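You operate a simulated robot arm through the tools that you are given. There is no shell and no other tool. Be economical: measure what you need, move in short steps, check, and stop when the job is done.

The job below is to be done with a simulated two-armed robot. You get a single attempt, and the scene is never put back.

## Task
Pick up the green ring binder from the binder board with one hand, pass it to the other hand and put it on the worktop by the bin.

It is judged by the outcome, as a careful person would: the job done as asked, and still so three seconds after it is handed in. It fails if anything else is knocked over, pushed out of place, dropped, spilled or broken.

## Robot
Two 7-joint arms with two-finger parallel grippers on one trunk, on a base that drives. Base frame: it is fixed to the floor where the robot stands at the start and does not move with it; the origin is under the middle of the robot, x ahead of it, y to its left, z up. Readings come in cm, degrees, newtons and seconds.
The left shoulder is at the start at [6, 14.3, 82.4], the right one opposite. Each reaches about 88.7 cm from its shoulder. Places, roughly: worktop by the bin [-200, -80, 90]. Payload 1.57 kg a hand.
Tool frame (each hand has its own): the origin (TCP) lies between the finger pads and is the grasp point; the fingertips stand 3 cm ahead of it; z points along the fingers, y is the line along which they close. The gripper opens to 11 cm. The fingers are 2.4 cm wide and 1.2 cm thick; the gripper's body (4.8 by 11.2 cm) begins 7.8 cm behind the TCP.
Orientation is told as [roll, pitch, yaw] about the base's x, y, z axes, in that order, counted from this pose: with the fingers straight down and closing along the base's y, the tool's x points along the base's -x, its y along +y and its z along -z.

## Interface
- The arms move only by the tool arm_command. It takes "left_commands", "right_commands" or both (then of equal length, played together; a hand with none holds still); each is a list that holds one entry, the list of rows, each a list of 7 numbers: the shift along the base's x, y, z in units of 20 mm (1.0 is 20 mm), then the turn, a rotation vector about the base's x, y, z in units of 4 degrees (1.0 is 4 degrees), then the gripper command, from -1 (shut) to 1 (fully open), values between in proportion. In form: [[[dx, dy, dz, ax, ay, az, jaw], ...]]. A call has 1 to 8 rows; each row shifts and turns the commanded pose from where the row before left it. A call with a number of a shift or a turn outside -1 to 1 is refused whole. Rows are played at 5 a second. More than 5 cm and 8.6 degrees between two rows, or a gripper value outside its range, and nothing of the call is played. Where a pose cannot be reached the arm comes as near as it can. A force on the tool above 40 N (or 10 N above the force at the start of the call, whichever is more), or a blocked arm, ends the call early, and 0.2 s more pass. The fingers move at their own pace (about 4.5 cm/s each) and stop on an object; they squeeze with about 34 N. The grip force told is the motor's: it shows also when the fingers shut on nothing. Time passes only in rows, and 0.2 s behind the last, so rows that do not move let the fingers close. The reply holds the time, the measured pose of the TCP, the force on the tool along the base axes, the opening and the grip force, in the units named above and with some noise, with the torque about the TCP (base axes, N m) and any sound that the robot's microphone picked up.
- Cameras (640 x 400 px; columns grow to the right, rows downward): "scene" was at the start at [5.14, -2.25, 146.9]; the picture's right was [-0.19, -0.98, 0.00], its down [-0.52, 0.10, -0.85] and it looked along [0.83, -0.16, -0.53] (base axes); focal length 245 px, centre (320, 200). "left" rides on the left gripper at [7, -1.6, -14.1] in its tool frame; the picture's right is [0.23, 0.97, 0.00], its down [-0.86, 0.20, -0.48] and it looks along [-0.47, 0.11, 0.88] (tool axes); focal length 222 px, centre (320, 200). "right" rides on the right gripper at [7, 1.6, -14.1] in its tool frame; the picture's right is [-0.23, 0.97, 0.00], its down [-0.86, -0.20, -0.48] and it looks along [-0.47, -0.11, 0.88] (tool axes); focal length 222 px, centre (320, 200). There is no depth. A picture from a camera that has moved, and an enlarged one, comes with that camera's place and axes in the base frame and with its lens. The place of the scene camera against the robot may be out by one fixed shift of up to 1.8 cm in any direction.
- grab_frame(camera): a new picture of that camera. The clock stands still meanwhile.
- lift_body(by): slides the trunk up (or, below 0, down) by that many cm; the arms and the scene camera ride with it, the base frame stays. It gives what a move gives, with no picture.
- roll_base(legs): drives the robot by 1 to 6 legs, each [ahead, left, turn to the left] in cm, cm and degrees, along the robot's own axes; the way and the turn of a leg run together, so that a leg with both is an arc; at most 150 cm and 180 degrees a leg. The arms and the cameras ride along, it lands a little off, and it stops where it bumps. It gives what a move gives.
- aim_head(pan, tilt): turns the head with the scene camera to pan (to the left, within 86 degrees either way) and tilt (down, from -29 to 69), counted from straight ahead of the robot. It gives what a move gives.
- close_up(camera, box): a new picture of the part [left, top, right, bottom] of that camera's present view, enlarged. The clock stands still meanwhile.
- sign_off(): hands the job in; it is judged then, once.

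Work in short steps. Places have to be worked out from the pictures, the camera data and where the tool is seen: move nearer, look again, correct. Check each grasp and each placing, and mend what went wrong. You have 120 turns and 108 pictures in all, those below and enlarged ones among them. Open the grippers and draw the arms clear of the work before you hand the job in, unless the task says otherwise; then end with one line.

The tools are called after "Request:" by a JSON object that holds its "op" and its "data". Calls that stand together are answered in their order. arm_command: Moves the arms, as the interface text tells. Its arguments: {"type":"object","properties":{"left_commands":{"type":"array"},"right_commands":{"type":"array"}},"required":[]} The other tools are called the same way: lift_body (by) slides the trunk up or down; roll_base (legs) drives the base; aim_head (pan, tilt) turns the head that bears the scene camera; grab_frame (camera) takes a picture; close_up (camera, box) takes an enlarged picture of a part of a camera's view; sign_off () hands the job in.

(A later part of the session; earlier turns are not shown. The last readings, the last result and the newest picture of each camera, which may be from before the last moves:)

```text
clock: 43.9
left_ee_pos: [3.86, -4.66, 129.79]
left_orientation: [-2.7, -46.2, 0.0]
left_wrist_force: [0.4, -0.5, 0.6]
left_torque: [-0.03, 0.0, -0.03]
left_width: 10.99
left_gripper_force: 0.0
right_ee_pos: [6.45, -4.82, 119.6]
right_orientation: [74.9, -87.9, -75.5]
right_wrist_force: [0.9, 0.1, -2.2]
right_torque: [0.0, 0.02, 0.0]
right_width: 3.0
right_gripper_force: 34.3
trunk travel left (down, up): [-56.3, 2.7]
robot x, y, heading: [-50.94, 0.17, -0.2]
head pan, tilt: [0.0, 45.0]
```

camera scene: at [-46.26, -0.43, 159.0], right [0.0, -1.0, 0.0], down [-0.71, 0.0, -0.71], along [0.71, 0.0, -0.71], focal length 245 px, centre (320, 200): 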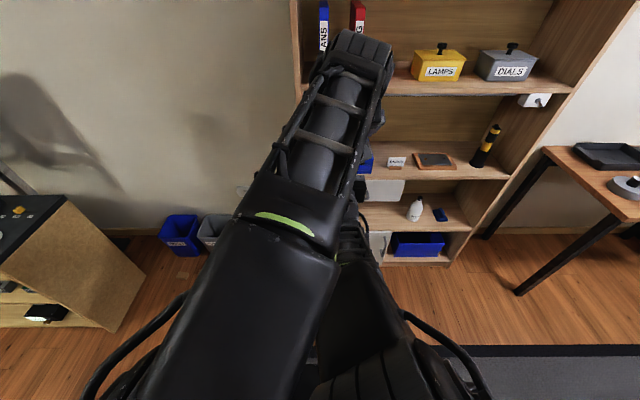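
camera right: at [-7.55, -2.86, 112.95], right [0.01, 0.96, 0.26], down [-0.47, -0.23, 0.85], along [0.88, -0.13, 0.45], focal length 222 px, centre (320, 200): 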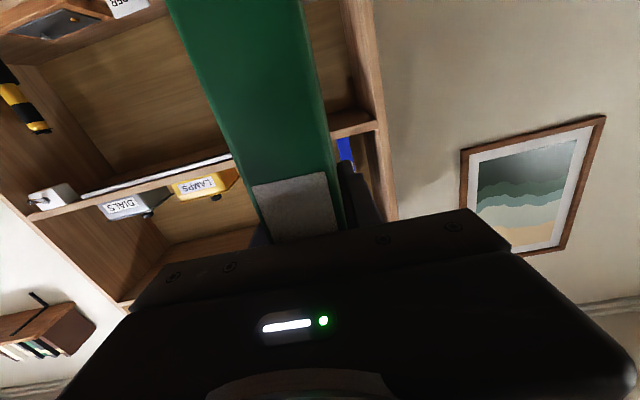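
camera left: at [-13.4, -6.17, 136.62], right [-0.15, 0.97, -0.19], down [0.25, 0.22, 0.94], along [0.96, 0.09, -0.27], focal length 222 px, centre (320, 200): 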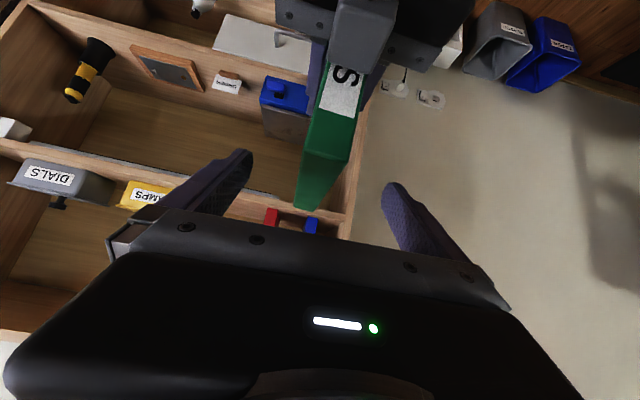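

Still progressing with only slight deviation. I continue.

Request:
{"op": "arm_command", "data": {"left_commands": [[[0.4, 0, -0.5, 0.2, 0, 0, 1], [0.4, 0, -0.5, 0.2, 0, 0, 1], [0.3, 0, -0.5, 0, 0, 0, 1], [0, 0, 0, 0, 0, 0, 1]]]}}

Request:
{"op": "grab_frame", "data": {"camera": "left"}}

Request:
{"op": "grab_frame", "data": {"camera": "scene"}}

```text
clock: 44.9
left_ee_pos: [6.1, -4.1, 127.79]
left_orientation: [-3.7, -46.1, 0.7]
left_wrist_force: [0.4, -0.1, -0.2]
left_torque: [-0.05, -0.04, 0.02]
left_width: 11.0
left_gripper_force: 0.0
right_ee_pos: [6.59, -5.02, 119.74]
right_orientation: [75.4, -87.9, -76.2]
right_wrist_force: [0.0, -0.1, -3.4]
right_torque: [0.01, 0.01, 0.0]
right_width: 2.98
right_gripper_force: 34.1
trunk travel left (down, up): [-56.3, 2.7]
robot x, y, heading: [-50.88, 0.53, -0.1]
head pan, tilt: [0.0, 45.0]
```

```text
78 pictures are left
camera left: at [-8.97, -5.0, 132.58], right [-0.13, 0.97, -0.21], down [0.25, 0.23, 0.94], along [0.96, 0.07, -0.28], focal length 222 px, centre (320, 200)
```

left: 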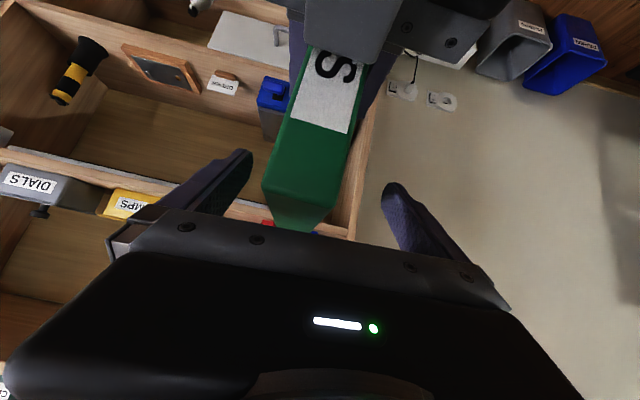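

```text
77 pictures are left
camera scene: at [-46.27, -0.42, 158.99], right [0.0, -1.0, 0.0], down [-0.71, 0.0, -0.71], along [0.71, 0.0, -0.71], focal length 245 px, centre (320, 200)
```

scene: 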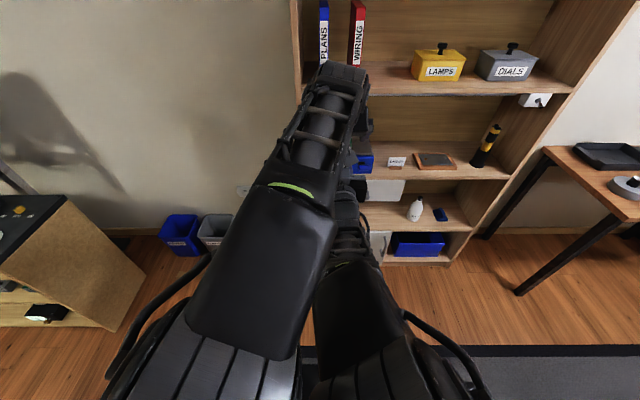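

The left is 1.2 cm off-centre in y, as the arms lean on each other sideways. I try nudging left -y with a tiny lift.

Request:
{"op": "arm_command", "data": {"left_commands": [[[0, -0.4, 0.2, 0.3, 0, 0, 1], [0, -0.4, 0, 0.3, 0, 0, 1], [0, 0, 0, 0, 0, 0, 1]]]}}

```text
clock: 45.5
left_ee_pos: [6.11, -4.57, 129.51]
left_orientation: [-4.6, -46.0, 1.4]
left_wrist_force: [0.3, 0.3, 0.1]
left_torque: [-0.02, -0.01, -0.02]
left_width: 10.99
left_gripper_force: 0.1
right_ee_pos: [6.57, -4.89, 119.43]
right_orientation: [69.8, -87.9, -70.7]
right_wrist_force: [-0.6, 0.4, -3.2]
right_torque: [-0.02, 0.04, -0.01]
right_width: 2.99
right_gripper_force: 34.1
trunk travel left (down, up): [-56.3, 2.7]
robot x, y, heading: [-51.02, 0.07, -0.3]
head pan, tilt: [0.0, 45.0]
stopped in row 3 (left hand): the arm was blocked; the commanded pose is now the measured one
```

The arms jam with both hands in one vertical plane. I'll switch method: withdraw the left, lay the binder flat by rolling the right hand so its top points left, then take its top edge with the left hand pointing right.

Request:
{"op": "arm_command", "data": {"left_commands": [[[-0.5, 0, 0.7, 0, 0, 0, 1], [-0.5, 0, 0.7, 0, 0, 0, 1], [-0.5, 0, 0.7, 0, 0, 0, 1], [-0.5, 0, 0.7, 0, 0, 0, 1], [-0.5, 0.5, 0.3, 0, 0, 0, 1], [-0.4, 1, 0, 0, 0, 0, 1], [-0.4, 1, 0, 0, 0, 0, 1], [0, 1, 0, 0, 0, 0, 1]]]}}

Request:
{"op": "arm_command", "data": {"left_commands": [[[0, 1, 0, 0, 0.5, 0, 1], [0, 1, 0, 0, 0.5, 0, 1], [0, 1, -0.5, 0, 0.5, 0, 1], [0, 1, -0.5, 0, 0.5, 0, 1], [0, 1, -0.8, 0, 0.5, 0, 1], [0, 1, -0.8, 0, 0.5, 0, 1], [0, 1, -0.8, 0, 0.5, 0, 1], [0, 1, -0.8, 0, 0.5, 0, 1]]], "right_commands": [[[0, 0, 0, -0.8, 0, 0, -1], [0, 0, 0, -0.8, 0, 0, -1], [0, 0, 0, -0.8, 0, 0, -1], [0, 0, 0, -0.8, 0, 0, -1], [0, 0, 0, -0.8, 0, 0, -1], [0, 0, 0, -0.8, 0, 0, -1], [0, 0, 0, -0.8, 0, 0, -1], [0, 0, 0, -0.8, 0, 0, -1]]]}}

Request:
{"op": "grab_frame", "data": {"camera": "scene"}}

```text
clock: 47.3
left_ee_pos: [-0.45, 2.31, 135.61]
left_orientation: [-4.4, -46.2, 1.2]
left_wrist_force: [0.3, -0.1, -0.1]
left_torque: [0.0, 0.0, -0.01]
left_width: 11.0
left_gripper_force: 0.1
right_ee_pos: [6.57, -4.85, 119.55]
right_orientation: [71.5, -87.9, -72.4]
right_wrist_force: [-1.4, 0.1, -4.0]
right_torque: [0.02, 0.06, -0.05]
right_width: 2.97
right_gripper_force: 33.9
trunk travel left (down, up): [-56.3, 2.7]
robot x, y, heading: [-51.06, -0.07, -0.3]
head pan, tilt: [0.0, 45.0]
```

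```text
clock: 48.8
left_ee_pos: [-0.65, 13.92, 130.79]
left_orientation: [-4.0, -34.4, 0.9]
left_wrist_force: [-0.2, 0.2, 0.4]
left_torque: [0.02, -0.01, 0.06]
left_width: 11.01
left_gripper_force: 0.1
right_ee_pos: [7.02, -6.87, 119.83]
right_orientation: [-73.2, -81.0, 72.2]
right_wrist_force: [0.3, -0.4, -2.9]
right_torque: [-0.03, 0.02, 0.0]
right_width: 2.97
right_gripper_force: 33.8
trunk travel left (down, up): [-56.3, 2.7]
robot x, y, heading: [-50.66, -0.04, -0.5]
head pan, tilt: [0.0, 45.0]
stopped in row 7 (right hand): the arm was blocked; the commanded pose is now the measured one
```

```text
76 pictures are left
camera scene: at [-46.24, -0.42, 158.99], right [0.0, -1.0, 0.0], down [-0.71, 0.0, -0.71], along [0.71, 0.0, -0.71], focal length 245 px, centre (320, 200)
```

scene: 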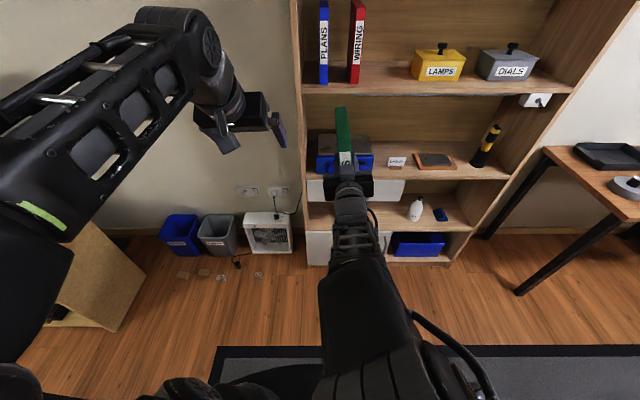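

The roll was blocked here, likely by the right arm's elbow against the trunk. I move the right hand to its own side first, then roll.

Request:
{"op": "arm_command", "data": {"right_commands": [[[0, -0.9, 0.2, 0, 0, 0, -1], [0, -0.9, 0.2, 0, 0, 0, -1], [0, -0.9, 0.2, 0, 0, 0, -1], [0, -0.9, 0.2, 0, 0, 0, -1], [0, -0.9, 0.2, 0, 0, 0, -1], [0, -0.9, 0.2, 0, 0, 0, -1], [0, -0.9, 0.2, 0, 0, 0, -1], [0, -0.9, 0.2, 0, 0, 0, -1]]]}}

Request:
{"op": "arm_command", "data": {"right_commands": [[[0, 0, 0, -0.8, 0, 0, -1], [0, 0, 0, -0.8, 0, 0, -1], [0, 0, 0, -0.8, 0, 0, -1], [0, 0, 0, -0.8, 0, 0, -1], [0, 0, 0, -0.8, 0, 0, -1], [0, 0, 0, -0.8, 0, 0, -1], [0, 0, 0, -0.8, 0, 0, -1], [0, 0, 0, -0.8, 0, 0, -1]]]}}

Request:
{"op": "grab_frame", "data": {"camera": "scene"}}

```text
clock: 50.6
left_ee_pos: [-0.65, 13.79, 130.74]
left_orientation: [-4.0, -34.4, 1.0]
left_wrist_force: [-0.4, 1.1, 0.0]
left_torque: [-0.03, -0.01, 0.0]
left_width: 11.0
left_gripper_force: 0.1
right_ee_pos: [6.98, -20.9, 123.03]
right_orientation: [-74.3, -81.0, 73.3]
right_wrist_force: [-0.1, -0.4, -3.3]
right_torque: [-0.02, 0.03, 0.03]
right_width: 2.99
right_gripper_force: 34.1
trunk travel left (down, up): [-56.3, 2.7]
robot x, y, heading: [-50.93, 0.38, 0.0]
head pan, tilt: [0.0, 45.0]
```

```text
clock: 52.4
left_ee_pos: [-0.71, 13.88, 130.82]
left_orientation: [-4.0, -34.4, 1.0]
left_wrist_force: [0.6, 0.4, -0.1]
left_torque: [0.02, -0.02, -0.01]
left_width: 10.99
left_gripper_force: 0.1
right_ee_pos: [6.91, -21.05, 122.89]
right_orientation: [-87.0, -55.5, 85.4]
right_wrist_force: [0.7, 0.3, -4.1]
right_torque: [0.03, 0.02, 0.0]
right_width: 2.97
right_gripper_force: 34.1
trunk travel left (down, up): [-56.3, 2.7]
robot x, y, heading: [-51.13, 0.44, -0.2]
head pan, tilt: [0.0, 45.0]
```

```text
75 pictures are left
camera scene: at [-46.25, -0.43, 158.99], right [0.0, -1.0, 0.0], down [-0.71, 0.0, -0.71], along [0.71, 0.0, -0.71], focal length 245 px, centre (320, 200)
```

scene: 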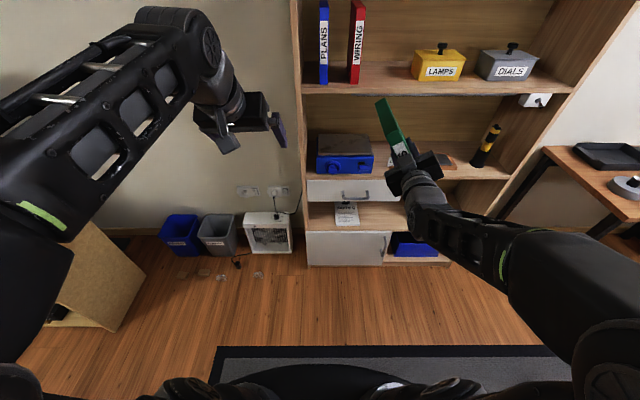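

Rolling works here. I finish the roll to flat and start turning the left hand so it points to the right.

Request:
{"op": "arm_command", "data": {"right_commands": [[[0, 0, 0, -0.9, 0, 0, -1], [0, 0, 0, -0.9, 0, 0, -1], [0, 0, 0, -0.9, 0, 0, -1], [0, 0, 0, -0.9, 0, 0, -1], [0, 0, 0, -0.9, 0, 0, -1], [0, 0, 0, -0.9, 0, 0, -1], [0, 0, 0, -0.9, 0, 0, -1], [0, 0, 0, -0.9, 0, 0, -1]]], "left_commands": [[[0, 0.5, 0, -1, 0, 0, 1], [0, 0.5, 0, -1, 0, 0, 1], [0, 0.5, 0, -1, 0, 0, 1], [0, 0.5, 0, -1, 0, 0, 1], [0, 0.5, 0, -1, 0, 0, 1], [0, 0.5, 0, -1, 0, 0, 1], [0, 0.5, 0, -1, 0, 0, 1], [0, 0.5, 0, -1, 0, 0, 1]]]}}

Request:
{"op": "arm_command", "data": {"right_commands": [[[0, 0, 0, -0.85, 0, 0, -1], [0, 0, 0, -0.85, 0, 0, -1], [0, 0, 0, -0.85, 0, 0, -1], [0, 0, 0, -0.85, 0, 0, -1], [0, 0, 0, -0.85, 0, 0, -1], [0, 0, 0, -0.85, 0, 0, -1], [0, 0, 0, -0.85, 0, 0, -1], [0, 0, 0, -0.6, 0, 0, -1]]], "left_commands": [[[0, 0, 0, -1, 0, 0, 1], [0, 0, 0, -1, 0, 0, 1], [0, 0, 0, -1, 0, 0, 1], [0, 0, 0, -1, 0, 0, 1], [0, 0, 0, -1, 0, 0, 1], [0, 0, 0, -1, 0, 0, 1], [0, 0, 0, -1, 0, 0, 1], [0, 0, 0, -1, 0, 0, 1]]]}}

Request:
{"op": "grab_frame", "data": {"camera": "scene"}}

```text
clock: 54.2
left_ee_pos: [-0.74, 21.96, 130.68]
left_orientation: [-41.1, -28.3, 20.8]
left_wrist_force: [0.7, 0.5, -1.5]
left_torque: [-0.02, -0.04, 0.02]
left_width: 11.01
left_gripper_force: 0.1
right_ee_pos: [6.97, -20.93, 122.96]
right_orientation: [-89.4, -26.8, 87.2]
right_wrist_force: [0.1, 0.2, -3.8]
right_torque: [-0.02, 0.07, -0.01]
right_width: 2.99
right_gripper_force: 34.3
trunk travel left (down, up): [-56.3, 2.7]
robot x, y, heading: [-50.75, 0.31, -0.4]
head pan, tilt: [0.0, 45.0]
```

```text
clock: 56.0
left_ee_pos: [-0.52, 21.89, 130.8]
left_orientation: [-71.6, -13.5, 31.9]
left_wrist_force: [-0.4, 0.2, 1.0]
left_torque: [-0.04, -0.03, -0.03]
left_width: 11.03
left_gripper_force: 0.1
right_ee_pos: [6.84, -21.04, 123.01]
right_orientation: [-90.6, -0.7, 87.4]
right_wrist_force: [0.4, -0.7, -3.5]
right_torque: [0.0, 0.03, 0.01]
right_width: 3.0
right_gripper_force: 34.2
trunk travel left (down, up): [-56.3, 2.7]
robot x, y, heading: [-50.89, 0.05, -0.2]
head pan, tilt: [0.0, 45.0]
```

```text
74 pictures are left
camera scene: at [-46.25, -0.41, 158.99], right [0.0, -1.0, 0.0], down [-0.71, 0.0, -0.71], along [0.71, 0.0, -0.71], focal length 245 px, centre (320, 200)
```

scene: 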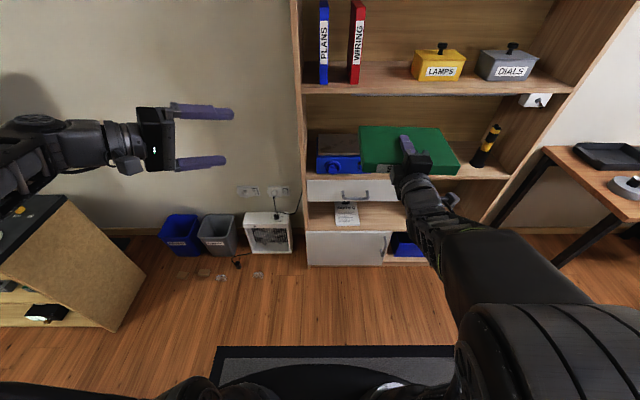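

The binder lies flat, with its top toward the left. I finish the left hand's orientation and bring the binder toward the middle.

Request:
{"op": "arm_command", "data": {"right_commands": [[[0, 0.6, 0, 0, 0, 0, -1], [0, 0.6, 0, 0, 0, 0, -1], [0, 0.6, 0, 0, 0, 0, -1], [0, 0.6, 0, 0, 0, 0, -1], [0, 0.6, 0, 0, 0, 0, -1], [0, 0.6, 0, 0, 0, 0, -1], [0, 0.6, 0, 0, 0, 0, -1], [0, 0.6, 0, 0, 0, 0, -1]]], "left_commands": [[[0, 0, 0, -0.57, 0.42, -1, 1], [0, 0, 0, -0.57, 0.42, -1, 1], [0, 0, 0, -0.57, 0.42, -1, 1], [0, 0, 0, -0.57, 0.42, -1, 1], [0, 0, 0, -0.57, 0.42, -1, 1], [0, 0, 0, -0.57, 0.42, -1, 1], [0, 0, 0, -0.57, 0.42, -1, 1], [0, 0, 0, -0.57, 0.42, -1, 1]]]}}

Request:
{"op": "grab_frame", "data": {"camera": "left"}}

Request:
{"op": "grab_frame", "data": {"camera": "scene"}}

```text
clock: 57.8
left_ee_pos: [-2.79, 23.43, 134.74]
left_orientation: [-83.5, -2.3, 7.9]
left_wrist_force: [0.8, 0.1, 0.5]
left_torque: [-0.04, 0.01, -0.03]
left_width: 10.99
left_gripper_force: 0.1
left hand out of reach, approached as far as the arm can: row 3, 4, 5
right_ee_pos: [7.45, -12.45, 122.87]
right_orientation: [-90.2, -1.6, 86.6]
right_wrist_force: [0.5, -0.1, -3.4]
right_torque: [-0.01, 0.02, 0.0]
right_width: 2.99
right_gripper_force: 34.1
trunk travel left (down, up): [-56.3, 2.7]
robot x, y, heading: [-51.06, 0.0, -0.1]
head pan, tilt: [0.0, 45.0]
```

```text
73 pictures are left
camera left: at [-11.75, 36.27, 137.65], right [-0.2, 0.08, -0.98], down [0.78, 0.61, -0.11], along [0.59, -0.79, -0.19], focal length 222 px, centre (320, 200)
```

left: 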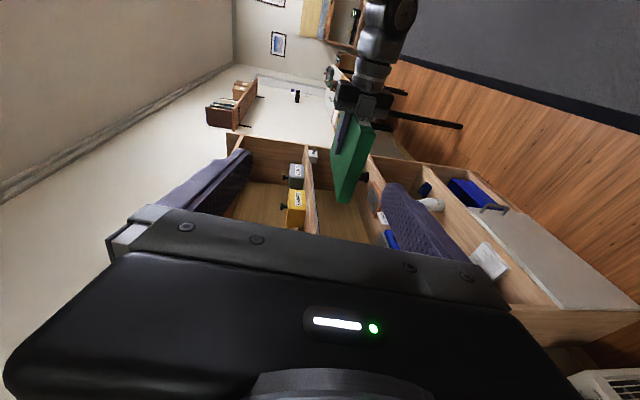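

```text
72 pictures are left
camera scene: at [-46.09, -0.39, 158.99], right [0.0, -1.0, 0.0], down [-0.71, 0.0, -0.71], along [0.71, 0.0, -0.71], focal length 245 px, centre (320, 200)
```

scene: 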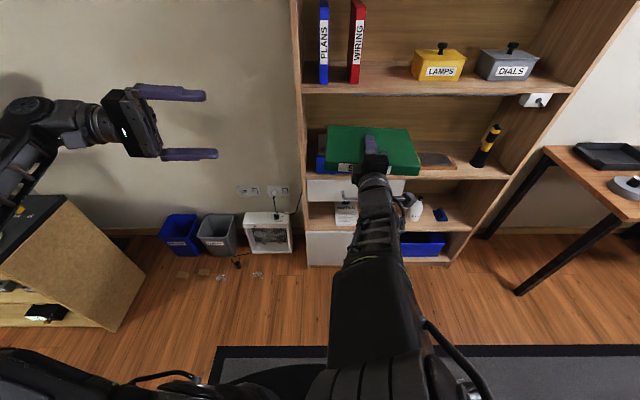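

The left hand's orientation is nearly there. I move it to staging beside the binder's top edge (edge mid about (11,-3,123)), correcting the angles on the way.

Request:
{"op": "arm_command", "data": {"left_commands": [[[0.9, -0.7, -0.74, -0.2, 0.07, -0.2, 1], [0.9, -0.7, -0.74, -0.2, 0.07, -0.2, 1], [0.9, -0.9, -0.74, -0.2, 0.07, -0.2, 1], [0.9, -0.9, -0.74, -0.2, 0.07, -0.3, 1], [0.9, -0.9, -0.74, -0.2, 0.07, -0.5, 1], [0.9, -0.9, -0.74, -0.2, 0.07, -0.5, 1], [0.9, -0.9, -0.74, -0.2, 0.07, -0.5, 1], [0.9, -0.9, -0.74, -0.2, 0.07, -0.5, 1]]]}}

Request:
{"op": "grab_frame", "data": {"camera": "left"}}

Request:
{"op": "grab_frame", "data": {"camera": "scene"}}

```text
clock: 59.6
left_ee_pos: [8.09, 14.55, 121.46]
left_orientation: [-89.8, 0.2, -3.1]
left_wrist_force: [-0.8, -0.7, 0.3]
left_torque: [0.02, 0.0, -0.02]
left_width: 11.0
left_gripper_force: 0.2
left hand out of reach, approached as far as the arm can: row 7, 8
right_ee_pos: [7.4, -12.33, 122.82]
right_orientation: [-90.2, -1.4, 86.6]
right_wrist_force: [-0.1, -0.5, -2.6]
right_torque: [-0.01, 0.02, -0.01]
right_width: 2.98
right_gripper_force: 34.7
trunk travel left (down, up): [-56.3, 2.7]
robot x, y, heading: [-50.63, 0.26, -0.2]
head pan, tilt: [0.0, 45.0]
```

```text
71 pictures are left
camera left: at [1.92, 29.0, 123.06], right [-0.23, 0.02, -0.97], down [0.88, 0.43, -0.2], along [0.42, -0.9, -0.11], focal length 222 px, centre (320, 200)
```

left: 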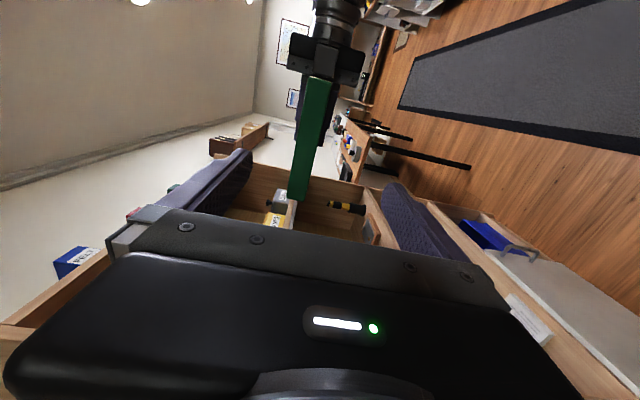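

```text
70 pictures are left
camera scene: at [-46.14, -0.41, 158.99], right [0.0, -1.0, 0.0], down [-0.71, 0.0, -0.71], along [0.71, 0.0, -0.71], focal length 245 px, centre (320, 200)
```

scene: 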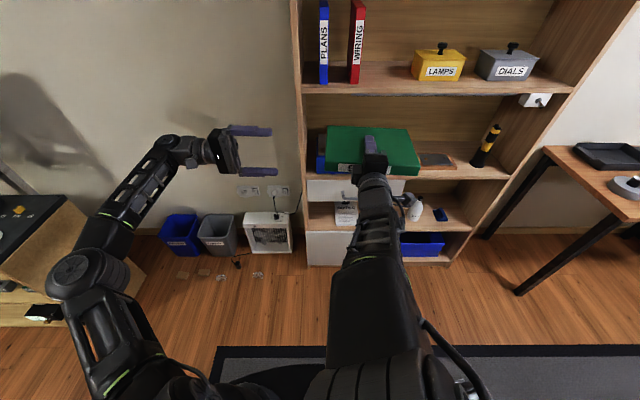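

The left hand's orientation is good, but its x is limited. I bring the binder 3 cm back to match and advance the left hand toward the edge.

Request:
{"op": "arm_command", "data": {"left_commands": [[[0, -0.7, 0.15, 0, 0, 0, 1], [0, -0.7, 0.15, 0, 0, 0, 1], [0, -0.7, 0.15, 0, 0, 0, 1], [0, -0.7, 0.15, 0, 0, 0, 1], [0, 0, 0, 0, 0, 0, 1]]], "right_commands": [[[-0.4, 0, 0, 0, 0.1, 0, -1], [-0.4, 0, 0, 0, 0.1, 0, -1], [-0.4, 0, 0, 0, 0.1, 0, -1], [-0.4, 0, 0, 0, 0, 0, -1], [0, 0, 0, 0, 0, 0, -1]]]}}

Request:
{"op": "grab_frame", "data": {"camera": "left"}}

Request:
{"op": "grab_frame", "data": {"camera": "scene"}}

```text
clock: 60.6
left_ee_pos: [7.61, 13.16, 121.78]
left_orientation: [-89.9, 0.2, -3.4]
left_wrist_force: [-0.5, 0.0, -1.0]
left_torque: [0.04, 0.0, 0.02]
left_width: 10.98
left_gripper_force: 0.0
left hand out of reach, approached as far as the arm can: row 1, 2, 3, 4
right_ee_pos: [5.22, -18.57, 120.14]
right_orientation: [-85.9, -1.5, 79.2]
right_wrist_force: [0.9, 0.4, -3.4]
right_torque: [-0.02, 0.05, 0.0]
right_width: 2.99
right_gripper_force: 33.8
trunk travel left (down, up): [-56.3, 2.7]
robot x, y, heading: [-50.56, 0.32, -0.1]
head pan, tilt: [0.0, 45.0]
stopped in row 5 (right hand): the arm was blocked; the commanded pose is now the measured one
```

```text
69 pictures are left
camera left: at [1.56, 27.74, 123.51], right [-0.23, 0.02, -0.97], down [0.88, 0.43, -0.2], along [0.41, -0.9, -0.11], focal length 222 px, centre (320, 200)
```

left: 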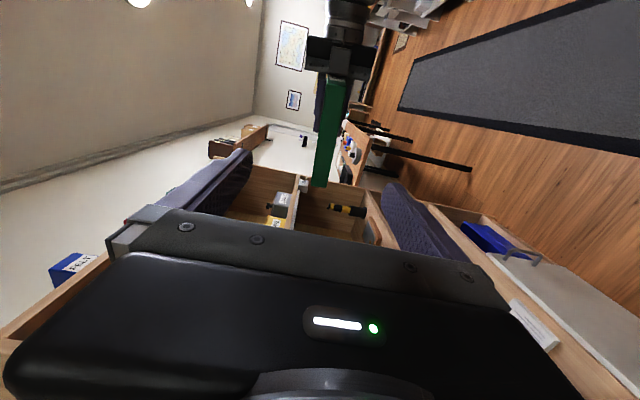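

```text
68 pictures are left
camera scene: at [-46.25, -0.43, 158.99], right [0.0, -1.0, 0.0], down [-0.71, 0.0, -0.71], along [0.71, 0.0, -0.71], focal length 245 px, centre (320, 200)
```

scene: 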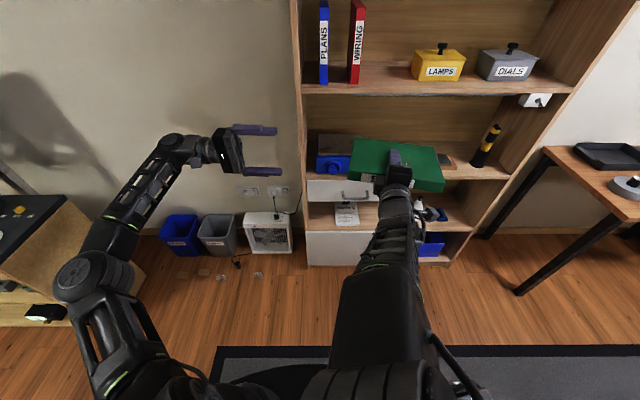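

Pointing straight sideways strains both arms. I turn both about +35° in yaw, so right points forward-left and left points forward-right, which keeps them matched and more natural.

Request:
{"op": "arm_command", "data": {"left_commands": [[[0, 0, 0, 0, 0, 1, 1], [0, 0, 0, 0, 0, 1, 1], [0, 0, 0, 0, 0, 1, 1], [0, 0, 0, 0, 0, 1, 1], [0, 0, 0, 0, 0, 1, 1], [0, 0, 0, 0, 0, 1, 1], [0, 0, 0, 0, 0, 1, 1], [0, 0, 0, 0, 0, 1, 1]]], "right_commands": [[[0.2, -0.1, 0.2, -0.2, 0, 1, -1], [0.2, -0.1, 0.2, -0.2, 0, 1, -1], [0.2, -0.1, 0.2, -0.2, 0, 1, -1], [0.2, -0.1, 0.2, -0.2, 0, 1, -1], [0, 0, 0.2, 0, 0, 1, -1], [0, 0, 0.2, 0, 0, 1, -1], [0, 0, 0.2, 0, 0, 1, -1], [0, 0, 0, 0, 0, 1, -1]]]}}

Request:
{"op": "grab_frame", "data": {"camera": "scene"}}

```text
clock: 62.4
left_ee_pos: [7.58, 13.25, 121.91]
left_orientation: [-89.8, 0.1, 28.6]
left_wrist_force: [-0.3, 0.2, 0.0]
left_torque: [0.03, 0.0, -0.01]
left_width: 11.0
left_gripper_force: 0.2
right_ee_pos: [6.69, -19.44, 123.01]
right_orientation: [-86.1, 1.6, 111.4]
right_wrist_force: [0.2, -0.4, -2.5]
right_torque: [0.02, 0.05, 0.04]
right_width: 3.0
right_gripper_force: 34.1
trunk travel left (down, up): [-56.3, 2.7]
robot x, y, heading: [-50.92, 0.1, -0.0]
head pan, tilt: [0.0, 45.0]
```

```text
67 pictures are left
camera scene: at [-46.26, -0.49, 158.99], right [0.0, -1.0, 0.0], down [-0.71, 0.0, -0.71], along [0.71, 0.0, -0.71], focal length 245 px, centre (320, 200)
```

scene: 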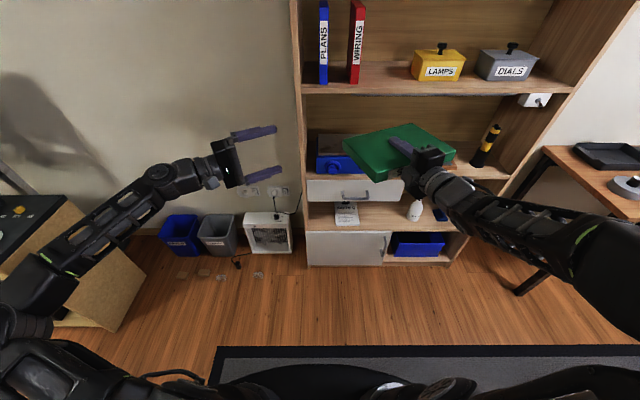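

Both are comfortable now. I match yaw, level the binder, and bring both to staging about 10 cm apart along the approach line.

Request:
{"op": "arm_command", "data": {"left_commands": [[[-0.47, -0.6, 0.08, 0, 0, 0, 1], [-0.47, -0.6, 0.08, 0, 0, 0, 1], [-0.47, -0.6, 0.08, 0, 0, 0, 1], [-0.47, -0.6, 0.08, 0, 0, 0, 1], [-0.47, -0.6, 0.08, 0, 0, 0, 1], [-0.47, -0.6, 0.08, 0, 0, 0, 1], [0, 0, 0, 0, 0, 0, 1]]], "right_commands": [[[0, 0.66, 0, 0.12, -0.13, 0.3, -1], [0, 0.66, 0, 0.12, -0.13, 0.3, -1], [0, 0.66, 0, 0.12, -0.13, 0.3, -1], [0, 0.66, 0, 0.12, -0.13, 0.3, -1], [0, 0.66, 0, 0.12, -0.13, 0.3, -1], [0, 0.66, 0, 0.12, -0.13, 0.3, -1], [0, 0, 0, 0, 0, 0, -1]]]}}

Request:
{"op": "grab_frame", "data": {"camera": "left"}}

Request:
{"op": "grab_frame", "data": {"camera": "scene"}}

```text
clock: 64.0
left_ee_pos: [1.91, 5.77, 122.83]
left_orientation: [-89.7, 0.0, 28.6]
left_wrist_force: [-0.5, -1.0, 0.2]
left_torque: [-0.02, -0.02, 0.0]
left_width: 10.99
left_gripper_force: 0.0
right_ee_pos: [6.93, -11.44, 123.05]
right_orientation: [-90.1, 0.3, 118.5]
right_wrist_force: [0.2, 0.1, -3.4]
right_torque: [0.02, 0.04, -0.05]
right_width: 2.98
right_gripper_force: 33.9
trunk travel left (down, up): [-56.3, 2.7]
robot x, y, heading: [-51.01, 0.74, -0.1]
head pan, tilt: [0.0, 45.0]
```

```text
66 pictures are left
camera left: at [-10.87, 14.94, 124.47], right [-0.2, -0.11, -0.97], down [0.52, 0.83, -0.2], along [0.83, -0.55, -0.11], focal length 222 px, centre (320, 200)
```

left: 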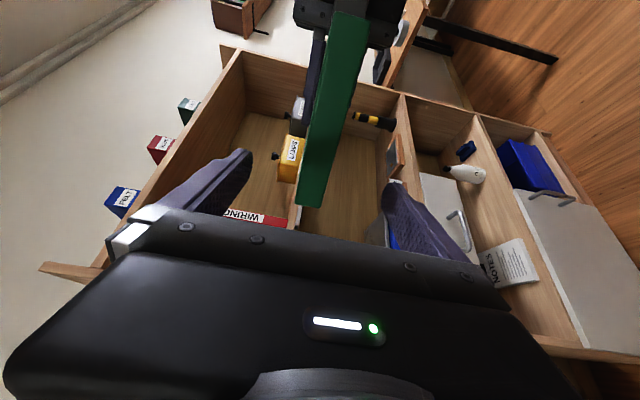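

```text
65 pictures are left
camera scene: at [-46.25, -0.41, 158.99], right [0.0, -1.0, 0.0], down [-0.71, 0.0, -0.71], along [0.71, 0.0, -0.71], focal length 245 px, centre (320, 200)
```

scene: 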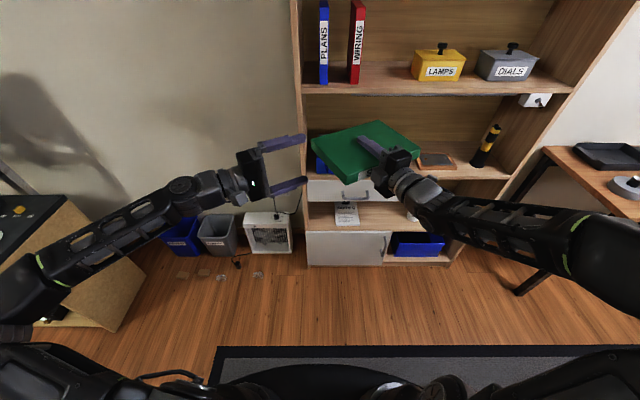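

Orientation matches within a degree. I advance the left hand along the approach line to TCP ≈(7.2,-5,123).

Request:
{"op": "arm_command", "data": {"left_commands": [[[0.43, -0.89, 0.02, 0, 0, 0, 1], [0.43, -0.89, 0.02, 0, 0, 0, 1], [0.43, -0.89, 0.02, 0, 0, 0, 1], [0.43, -0.89, 0.02, 0, 0, 0, 1], [0.43, -0.89, 0.02, 0, 0, 0, 1], [0.43, -0.89, 0.02, 0, 0, 0, 1], [0, 0, 0, 0, 0, 0, 1]]]}}

Request:
{"op": "grab_frame", "data": {"camera": "left"}}

Request:
{"op": "grab_frame", "data": {"camera": "scene"}}

```text
clock: 65.6
left_ee_pos: [6.97, -4.71, 123.16]
left_orientation: [-89.9, 0.3, 28.6]
left_wrist_force: [0.0, 0.1, 0.1]
left_torque: [0.01, 0.01, 0.01]
left_width: 11.02
left_gripper_force: 0.1
right_ee_pos: [6.81, -11.46, 122.95]
right_orientation: [-90.2, 0.3, 118.6]
right_wrist_force: [0.4, 0.1, -3.4]
right_torque: [-0.02, 0.05, -0.01]
right_width: 3.0
right_gripper_force: 34.0
trunk travel left (down, up): [-56.3, 2.7]
robot x, y, heading: [-50.88, 0.16, -0.1]
head pan, tilt: [0.0, 45.0]
```

```text
64 pictures are left
camera left: at [-5.75, 4.38, 124.77], right [-0.2, -0.11, -0.97], down [0.52, 0.83, -0.2], along [0.83, -0.55, -0.11], focal length 222 px, centre (320, 200)
```

left: 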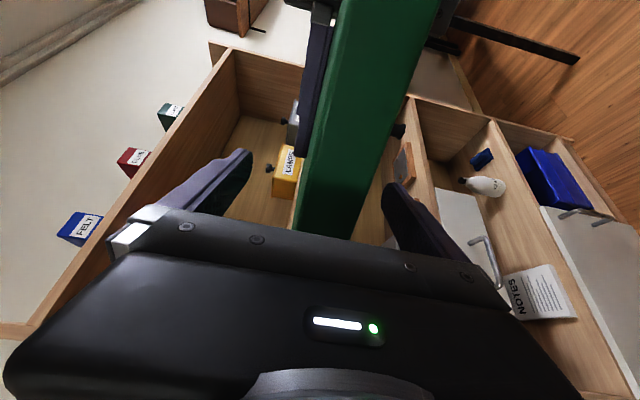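

```text
63 pictures are left
camera scene: at [-46.27, -0.39, 158.99], right [0.0, -1.0, 0.0], down [-0.71, 0.0, -0.71], along [0.71, 0.0, -0.71], focal length 245 px, centre (320, 200)
```

scene: 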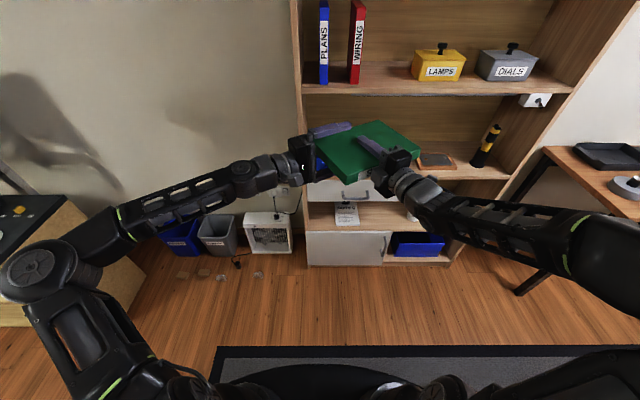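

The left fingers straddle the binder's top edge, clear of the right fingers. I close the left gripper.

Request:
{"op": "arm_command", "data": {"left_commands": [[[0, 0, 0, 0, 0, 0, -1], [0, 0, 0, 0, 0, 0, -1], [0, 0, 0, 0, 0, 0, -1], [0, 0, 0, 0, 0, 0, -1], [0, 0, 0, 0, 0, 0, -1], [0, 0, 0, 0, 0, 0, -1]]]}}

Request:
{"op": "close_up", "data": {"camera": "scene", "box": [280, 90, 440, 200]}}

```text
clock: 67.0
left_ee_pos: [7.11, -4.68, 123.03]
left_orientation: [-89.7, 0.1, 28.6]
left_wrist_force: [0.4, 0.9, -1.4]
left_torque: [-0.58, -0.82, -0.14]
left_width: 2.99
left_gripper_force: 25.9
right_ee_pos: [6.96, -11.52, 123.12]
right_orientation: [-90.3, 0.1, 118.5]
right_wrist_force: [-0.8, -0.4, 2.6]
right_torque: [0.94, 0.82, 0.16]
right_width: 2.99
right_gripper_force: 34.6
trunk travel left (down, up): [-56.3, 2.7]
robot x, y, heading: [-50.74, -0.21, -0.2]
head pan, tilt: [0.0, 45.0]
```

```text
3.64 times, centred on (360, 145) of scene
camera zoom: at [-46.25, -0.43, 158.99], right [0.0, -1.0, 0.0], down [-0.71, 0.0, -0.71], along [0.71, 0.0, -0.71], focal length 890 px, centre (174, 400)
```

zoom: 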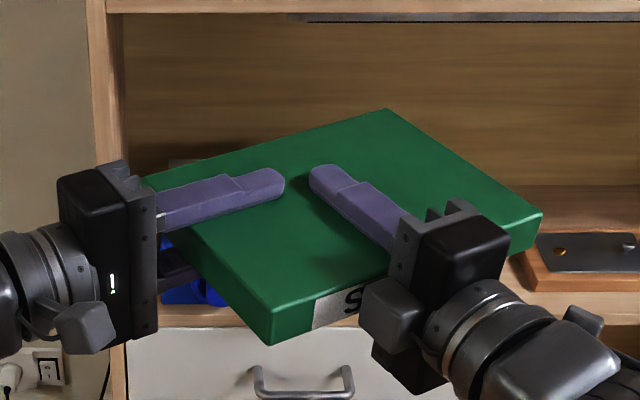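

Both hands hold it well, the left to a good depth. I open the right gripper.

Request:
{"op": "arm_command", "data": {"right_commands": [[[0, 0, 0, 0, 0, 0, 0], [0, 0, 0, 0, 0, 0, 0.6], [0, 0, 0, 0, 0, 0, 0.6], [0, 0, 0, 0, 0, 0, 0.6], [0, 0, 0, 0, 0, 0, 0.6]]], "left_commands": [[[0, 0, 0, 0, 0, 0, -1], [0, 0, 0, 0, 0, 0, -1], [0, 0, 0, 0, 0, 0, -1], [0, 0, 0, 0, 0, 0, -1], [0, 0, 0, 0, 0, 0, -1]]]}}

Request:
{"op": "close_up", "data": {"camera": "scene", "box": [280, 90, 440, 200]}}

```text
clock: 68.2
left_ee_pos: [7.09, -4.71, 123.24]
left_orientation: [-89.7, 0.2, 28.5]
left_wrist_force: [-0.3, 0.9, -0.3]
left_torque: [0.22, 0.02, -0.01]
left_width: 2.97
left_gripper_force: 33.7
right_ee_pos: [7.06, -11.6, 122.98]
right_orientation: [-90.2, 0.3, 118.5]
right_wrist_force: [0.5, 1.2, 0.5]
right_torque: [-0.03, -0.03, -0.03]
right_width: 8.8
right_gripper_force: 0.1
trunk travel left (down, up): [-56.3, 2.7]
robot x, y, heading: [-51.0, 0.51, -0.3]
head pan, tilt: [0.0, 45.0]
```

```text
3.64 times, centred on (360, 145) of scene
camera zoom: at [-46.25, -0.42, 158.99], right [0.0, -1.0, 0.0], down [-0.71, 0.0, -0.71], along [0.71, 0.0, -0.71], focal length 890 px, centre (174, 400)
```

zoom: 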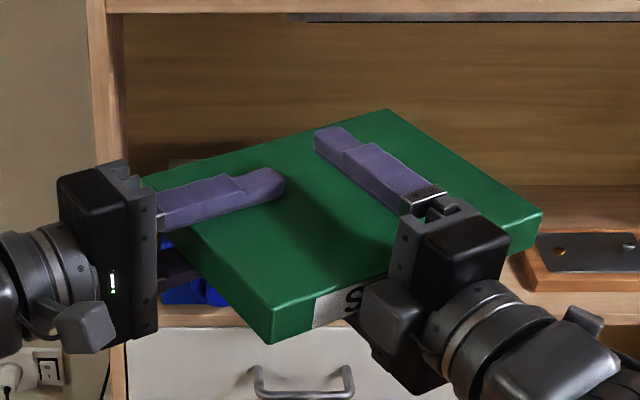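

The left keeps hold. I withdraw the right hand straight back along its fingers.

Request:
{"op": "arm_command", "data": {"right_commands": [[[-0.4, -0.22, 0, 0, 0, 0, 0.7], [-0.7, -0.38, 0, 0, 0, 0, 0.7], [-0.7, -0.38, 0, 0, 0, 0, 0.7], [-0.7, -0.38, 0, 0, 0, 0, 0.7], [-0.7, -0.38, 0, 0, 0, 0, 0.7], [-0.7, -0.38, 0, 0, 0, 0, 0.7], [-0.7, -0.38, 0, 0, 0, 0, 0.7], [-0.5, -0.5, 0, 0, 0, 0, 0.7]]]}}

Request:
{"op": "grab_frame", "data": {"camera": "scene"}}

```text
clock: 70.0
left_ee_pos: [7.06, -4.63, 123.13]
left_orientation: [-89.8, 0.1, 28.5]
left_wrist_force: [-0.3, 0.2, -0.7]
left_torque: [0.21, 0.01, -0.02]
left_width: 3.0
left_gripper_force: 34.1
right_ee_pos: [-3.03, -17.63, 123.26]
right_orientation: [-90.0, 0.2, 118.7]
right_wrist_force: [0.0, 0.3, -0.2]
right_torque: [-0.03, 0.0, 0.0]
right_width: 9.35
right_gripper_force: 0.1
right hand out of reach, approached as far as the arm can: row 8
trunk travel left (down, up): [-56.3, 2.7]
robot x, y, heading: [-50.58, 0.24, -0.2]
head pan, tilt: [0.0, 45.0]
```

```text
60 pictures are left
camera scene: at [-46.26, -0.41, 158.99], right [0.0, -1.0, 0.0], down [-0.71, 0.0, -0.71], along [0.71, 0.0, -0.71], focal length 245 px, centre (320, 200)
```

scene: 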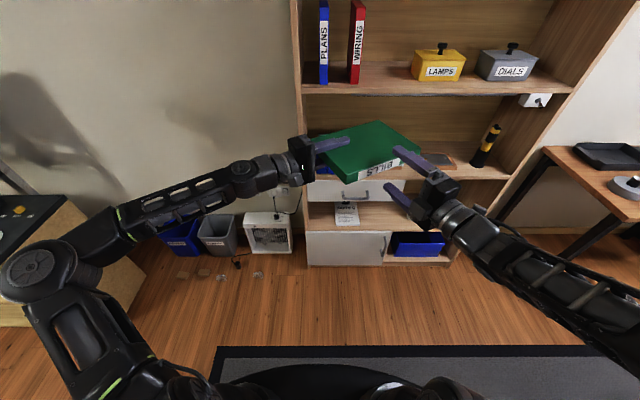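

The handover is complete: the left holds the binder alone. I move the right arm aside and begin tipping the binder upright in the left hand (fingers down), drawing it nearer.

Request:
{"op": "arm_command", "data": {"right_commands": [[[-0.2, -0.8, 0, 0, 0, 0, 0.7], [-0.2, -0.8, 0, 0, 0, 0, 0.7], [0, -0.8, 0, 0, 0, -0.5, 0.7], [0, -0.8, 0, 0, 0, -0.5, 0.7], [0, -0.8, -0.3, 0, 0, -0.5, 0.7], [0, -0.5, -0.3, 0, 0, -0.5, 0.7], [0, -0.5, -0.3, 0, 0, -0.5, 0.7], [0, 0, -0.3, 0, 0, -0.5, 0.7]]], "left_commands": [[[-0.2, 0.4, 0.2, 0, 0, 0, -1], [-0.2, 0.4, 0.2, 0, 0, 0, -1], [-0.3, 0.4, 0, 0.7, 0.38, 0, -1], [-0.3, 0.4, 0, 0.7, 0.38, 0, -1], [-0.3, 0.4, -0.2, 0.7, 0.38, 0, -1], [-0.3, 0.4, -0.2, 0.7, 0.38, 0, -1], [-0.3, 0.4, -0.2, 0.7, 0.38, 0, -1], [-0.3, 0.4, -0.2, 0.7, 0.38, 0, -1]]]}}

Request:
{"op": "grab_frame", "data": {"camera": "scene"}}

```text
clock: 71.8
left_ee_pos: [2.75, 1.62, 122.44]
left_orientation: [-70.6, 0.1, 28.5]
left_wrist_force: [0.1, 0.0, -2.6]
left_torque: [0.23, 0.02, -0.02]
left_width: 2.98
left_gripper_force: 34.1
right_ee_pos: [-3.54, -27.93, 121.01]
right_orientation: [-90.2, 0.3, 106.7]
right_wrist_force: [0.4, 0.9, -0.1]
right_torque: [0.05, 0.01, -0.02]
right_width: 9.36
right_gripper_force: 0.0
right hand out of reach, approached as far as the arm can: row 8
trunk travel left (down, up): [-56.3, 2.7]
robot x, y, heading: [-50.85, 0.34, -0.1]
head pan, tilt: [0.0, 45.0]
```

```text
59 pictures are left
camera scene: at [-46.27, -0.43, 158.99], right [0.0, -1.0, 0.0], down [-0.71, 0.0, -0.71], along [0.71, 0.0, -0.71], focal length 245 px, centre (320, 200)
```

scene: 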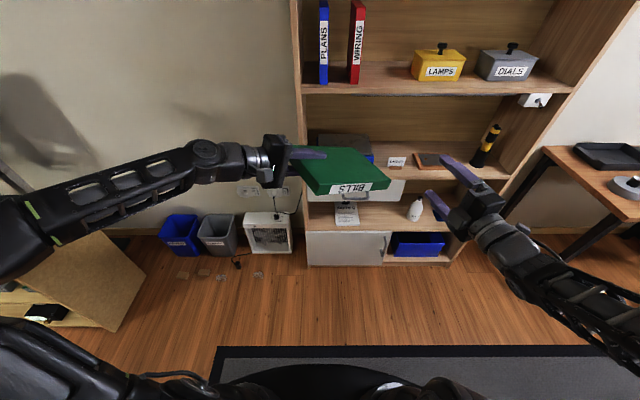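

The binder tilts well and stays gripped. I continue turning it upright.

Request:
{"op": "arm_command", "data": {"left_commands": [[[-0.2, 0.3, -0.2, 0.7, 0.38, 0, -1], [-0.2, 0.3, -0.2, 0.7, 0.38, 0, -1], [-0.2, 0.3, -0.2, 0.7, 0.38, 0, -1], [-0.2, 0.3, -0.2, 0.7, 0.38, 0, -1], [-0.2, 0.3, -0.2, 0.7, 0.38, 0, -1], [-0.2, 0.3, -0.2, 0.7, 0.38, 0, -1], [-0.2, 0.3, -0.2, 0.7, 0.38, 0, -1], [-0.2, 0.3, -0.2, 0.7, 0.38, 0, -1]]]}}

Request:
{"op": "arm_command", "data": {"left_commands": [[[-0.2, 0, -0.3, 0.7, 0.38, 0, -1], [-0.2, 0, -0.3, 0.7, 0.38, 0, -1], [-0.2, 0, -0.3, 0.7, 0.38, 0, -1], [-0.2, 0, -0.3, 0.7, 0.38, 0, -1], [-0.2, 0, -0.3, 0.7, 0.38, 0, -1], [-0.2, 0, -0.3, 0.7, 0.38, 0, -1], [-0.2, 0, -0.3, 0.7, 0.38, 0, -1], [-0.2, 0, -0.3, 0.7, 0.38, 0, -1]]]}}

Request:
{"op": "grab_frame", "data": {"camera": "scene"}}

```text
clock: 73.6
left_ee_pos: [-0.42, 6.39, 119.2]
left_orientation: [-45.1, 0.1, 28.7]
left_wrist_force: [-0.4, 1.1, -3.0]
left_torque: [0.18, -0.02, 0.0]
left_width: 2.99
left_gripper_force: 34.1
right_ee_pos: [-3.49, -27.95, 121.12]
right_orientation: [-90.1, 0.2, 106.7]
right_wrist_force: [-0.4, 0.7, 0.1]
right_torque: [-0.01, -0.03, 0.01]
right_width: 9.38
right_gripper_force: 0.1
trunk travel left (down, up): [-56.3, 2.7]
robot x, y, heading: [-50.75, 0.1, -0.2]
head pan, tilt: [0.0, 45.0]
```

```text
clock: 75.4
left_ee_pos: [-4.47, 7.34, 114.29]
left_orientation: [-19.6, 0.0, 28.7]
left_wrist_force: [0.1, -0.2, -3.0]
left_torque: [0.14, -0.04, -0.01]
left_width: 3.01
left_gripper_force: 33.8
left hand out of reach, approached as far as the arm can: row 8
right_ee_pos: [-3.59, -27.96, 121.11]
right_orientation: [-90.2, 0.3, 106.7]
right_wrist_force: [0.1, -0.6, -0.6]
right_torque: [-0.03, 0.01, 0.0]
right_width: 9.35
right_gripper_force: 0.0
trunk travel left (down, up): [-56.3, 2.7]
robot x, y, heading: [-50.6, 0.36, -0.1]
head pan, tilt: [0.0, 45.0]
```

```text
58 pictures are left
camera scene: at [-46.37, -0.49, 159.0], right [0.0, -1.0, 0.0], down [-0.71, 0.0, -0.71], along [0.71, 0.0, -0.71], focal length 245 px, centre (320, 200)
```

scene: 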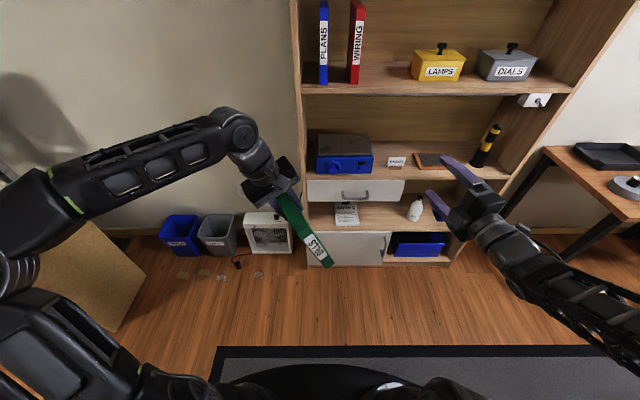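

Almost upright. I finish the turn, take the yaw off, and lower the hand a bit.

Request:
{"op": "arm_command", "data": {"left_commands": [[[0, 0.1, -0.6, 0.61, 0.33, 0, -1], [0, 0.1, -0.6, 0.61, 0.33, 0, -1], [0, 0.1, -0.6, 0.61, 0.33, 0, -1], [0, 0.1, -0.5, 0.61, 0.33, 0, -1], [0, 0.1, -0.5, 0.61, 0.33, 0, -1], [0, 0.1, -0.3, 0.61, 0.33, 0, -1], [0, 0, 0, 0.61, 0.33, 0, -1]]]}}

Request:
{"op": "arm_command", "data": {"left_commands": [[[0, 0, 0, 0, 0, -1, -1], [0, 0, 0, 0, 0, -1, -1], [0, 0, 0, 0, 0, -1, -1], [0, 0, 0, 0, 0, -1, -1], [0, 0, 0, 0, 0, -1, -1], [0, 0, 0, 0, 0, -1, -1], [0, 0, 0, 0, 0, -1, -1]]]}}

Request:
{"op": "aim_head", "data": {"pan": -86, "tilt": 25}}

Request:
{"op": "grab_frame", "data": {"camera": "scene"}}

```text
clock: 77.0
left_ee_pos: [-8.55, 14.07, 107.97]
left_orientation: [-0.4, -0.1, 28.6]
left_wrist_force: [-0.3, 0.4, -3.3]
left_torque: [0.03, -0.07, 0.02]
left_width: 3.03
left_gripper_force: 33.4
left hand out of reach, approached as far as the arm can: row 1, 2, 3, 4, 5, 6, 7
right_ee_pos: [-3.46, -27.91, 121.11]
right_orientation: [-90.0, 0.3, 106.6]
right_wrist_force: [0.4, -0.4, -0.7]
right_torque: [0.04, 0.02, 0.03]
right_width: 9.36
right_gripper_force: 0.0
trunk travel left (down, up): [-56.3, 2.7]
robot x, y, heading: [-50.55, 0.23, -0.0]
head pan, tilt: [0.0, 45.0]
```

```text
clock: 78.6
left_ee_pos: [-8.36, 14.01, 107.71]
left_orientation: [-0.4, -0.2, 0.6]
left_wrist_force: [0.3, 0.3, -3.7]
left_torque: [-0.02, -0.09, 0.01]
left_width: 2.98
left_gripper_force: 34.3
right_ee_pos: [-3.44, -27.89, 121.06]
right_orientation: [-90.2, 0.3, 106.6]
right_wrist_force: [0.5, 0.1, 0.0]
right_torque: [0.0, -0.01, 0.02]
right_width: 9.35
right_gripper_force: 0.0
trunk travel left (down, up): [-56.3, 2.7]
robot x, y, heading: [-50.99, -0.15, 0.1]
head pan, tilt: [0.0, 45.0]
```

```text
clock: 80.2
left_ee_pos: [-8.41, 14.14, 107.76]
left_orientation: [-0.4, -0.1, 0.7]
left_wrist_force: [-0.3, 0.1, -3.3]
left_torque: [-0.01, -0.07, -0.03]
left_width: 2.97
left_gripper_force: 34.6
right_ee_pos: [-3.41, -27.87, 121.13]
right_orientation: [-90.2, 0.3, 106.7]
right_wrist_force: [-0.1, 0.4, 0.0]
right_torque: [-0.01, 0.02, -0.02]
right_width: 9.36
right_gripper_force: 0.2
trunk travel left (down, up): [-56.3, 2.7]
robot x, y, heading: [-50.92, 0.23, -0.2]
head pan, tilt: [-85.9, 25.0]
```

```text
57 pictures are left
camera scene: at [-53.77, -9.57, 162.05], right [-1.0, -0.07, 0.0], down [-0.03, 0.42, -0.91], along [0.06, -0.9, -0.42], focal length 245 px, centre (320, 200)
```

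scene: 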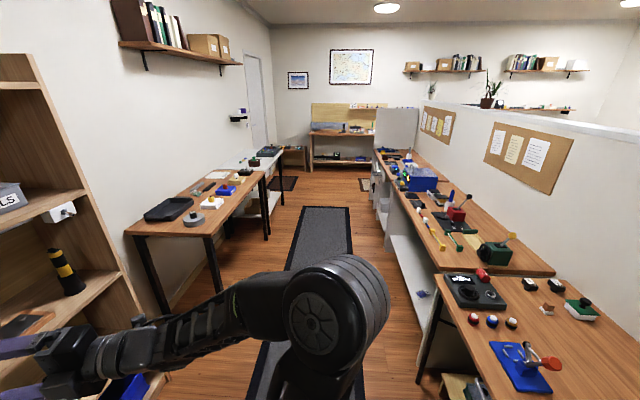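

The bench runs along the robot's right, so I turn left, where there's room, and look behind.

Request:
{"op": "roll_base", "data": {"legs": [[0, 0, 100]]}}

Request:
{"op": "aim_head", "data": {"pan": 80, "tilt": 20}}

Request:
{"op": "grab_frame", "data": {"camera": "scene"}}

Request:
{"op": "aim_head", "data": {"pan": 20, "tilt": 25}}

Request:
{"op": "grab_frame", "data": {"camera": "scene"}}

```text
clock: 84.8
left_ee_pos: [-72.27, 39.07, 107.74]
left_orientation: [-0.3, -0.3, 101.2]
left_wrist_force: [-1.1, -0.9, -4.0]
left_torque: [0.08, 0.03, -0.01]
left_width: 2.98
left_gripper_force: 33.4
right_ee_pos: [-31.95, 51.79, 121.06]
right_orientation: [-90.1, 0.3, -152.8]
right_wrist_force: [-0.5, 0.4, 0.1]
right_torque: [-0.01, 0.0, -0.01]
right_width: 9.35
right_gripper_force: 0.2
trunk travel left (down, up): [-56.3, 2.7]
robot x, y, heading: [-50.44, 0.17, 100.3]
head pan, tilt: [-85.9, 25.0]
```

```text
clock: 87.3
left_ee_pos: [-72.3, 39.12, 107.81]
left_orientation: [-0.4, -0.2, 101.3]
left_wrist_force: [0.3, -0.1, -3.8]
left_torque: [0.07, 0.06, 0.0]
left_width: 3.0
left_gripper_force: 34.5
right_ee_pos: [-31.94, 51.82, 121.07]
right_orientation: [-90.1, 0.3, -152.7]
right_wrist_force: [-0.3, -0.8, -1.0]
right_torque: [0.0, 0.01, 0.01]
right_width: 9.36
right_gripper_force: 0.1
trunk travel left (down, up): [-56.3, 2.7]
robot x, y, heading: [-50.69, 0.31, 100.2]
head pan, tilt: [80.0, 20.0]
```

```text
56 pictures are left
camera scene: at [-60.21, -3.38, 162.86], right [-0.01, 1.0, 0.0], down [0.34, 0.0, -0.94], along [-0.94, -0.01, -0.34], focal length 245 px, centre (320, 200)
```

scene: 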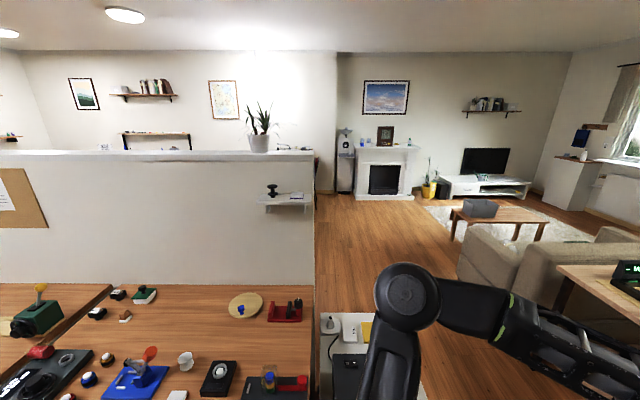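

```text
clock: 88.6
left_ee_pos: [-72.32, 39.16, 107.86]
left_orientation: [-0.4, -0.2, 101.3]
left_wrist_force: [-0.2, 0.2, -3.2]
left_torque: [0.11, 0.02, 0.02]
left_width: 3.0
left_gripper_force: 34.2
right_ee_pos: [-31.99, 51.81, 120.99]
right_orientation: [-90.1, 0.3, -152.6]
right_wrist_force: [-0.5, 0.1, 0.2]
right_torque: [-0.02, -0.03, 0.03]
right_width: 9.36
right_gripper_force: 0.1
trunk travel left (down, up): [-56.3, 2.7]
robot x, y, heading: [-50.7, -0.07, 100.5]
head pan, tilt: [20.0, 25.0]
```

```text
55 pictures are left
camera scene: at [-55.57, 4.62, 162.05], right [0.86, 0.51, 0.0], down [0.21, -0.36, -0.91], along [-0.46, 0.78, -0.42], focal length 245 px, centre (320, 200)
```

scene: 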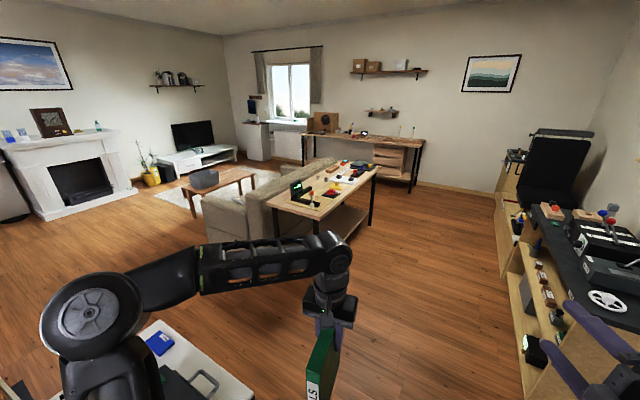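

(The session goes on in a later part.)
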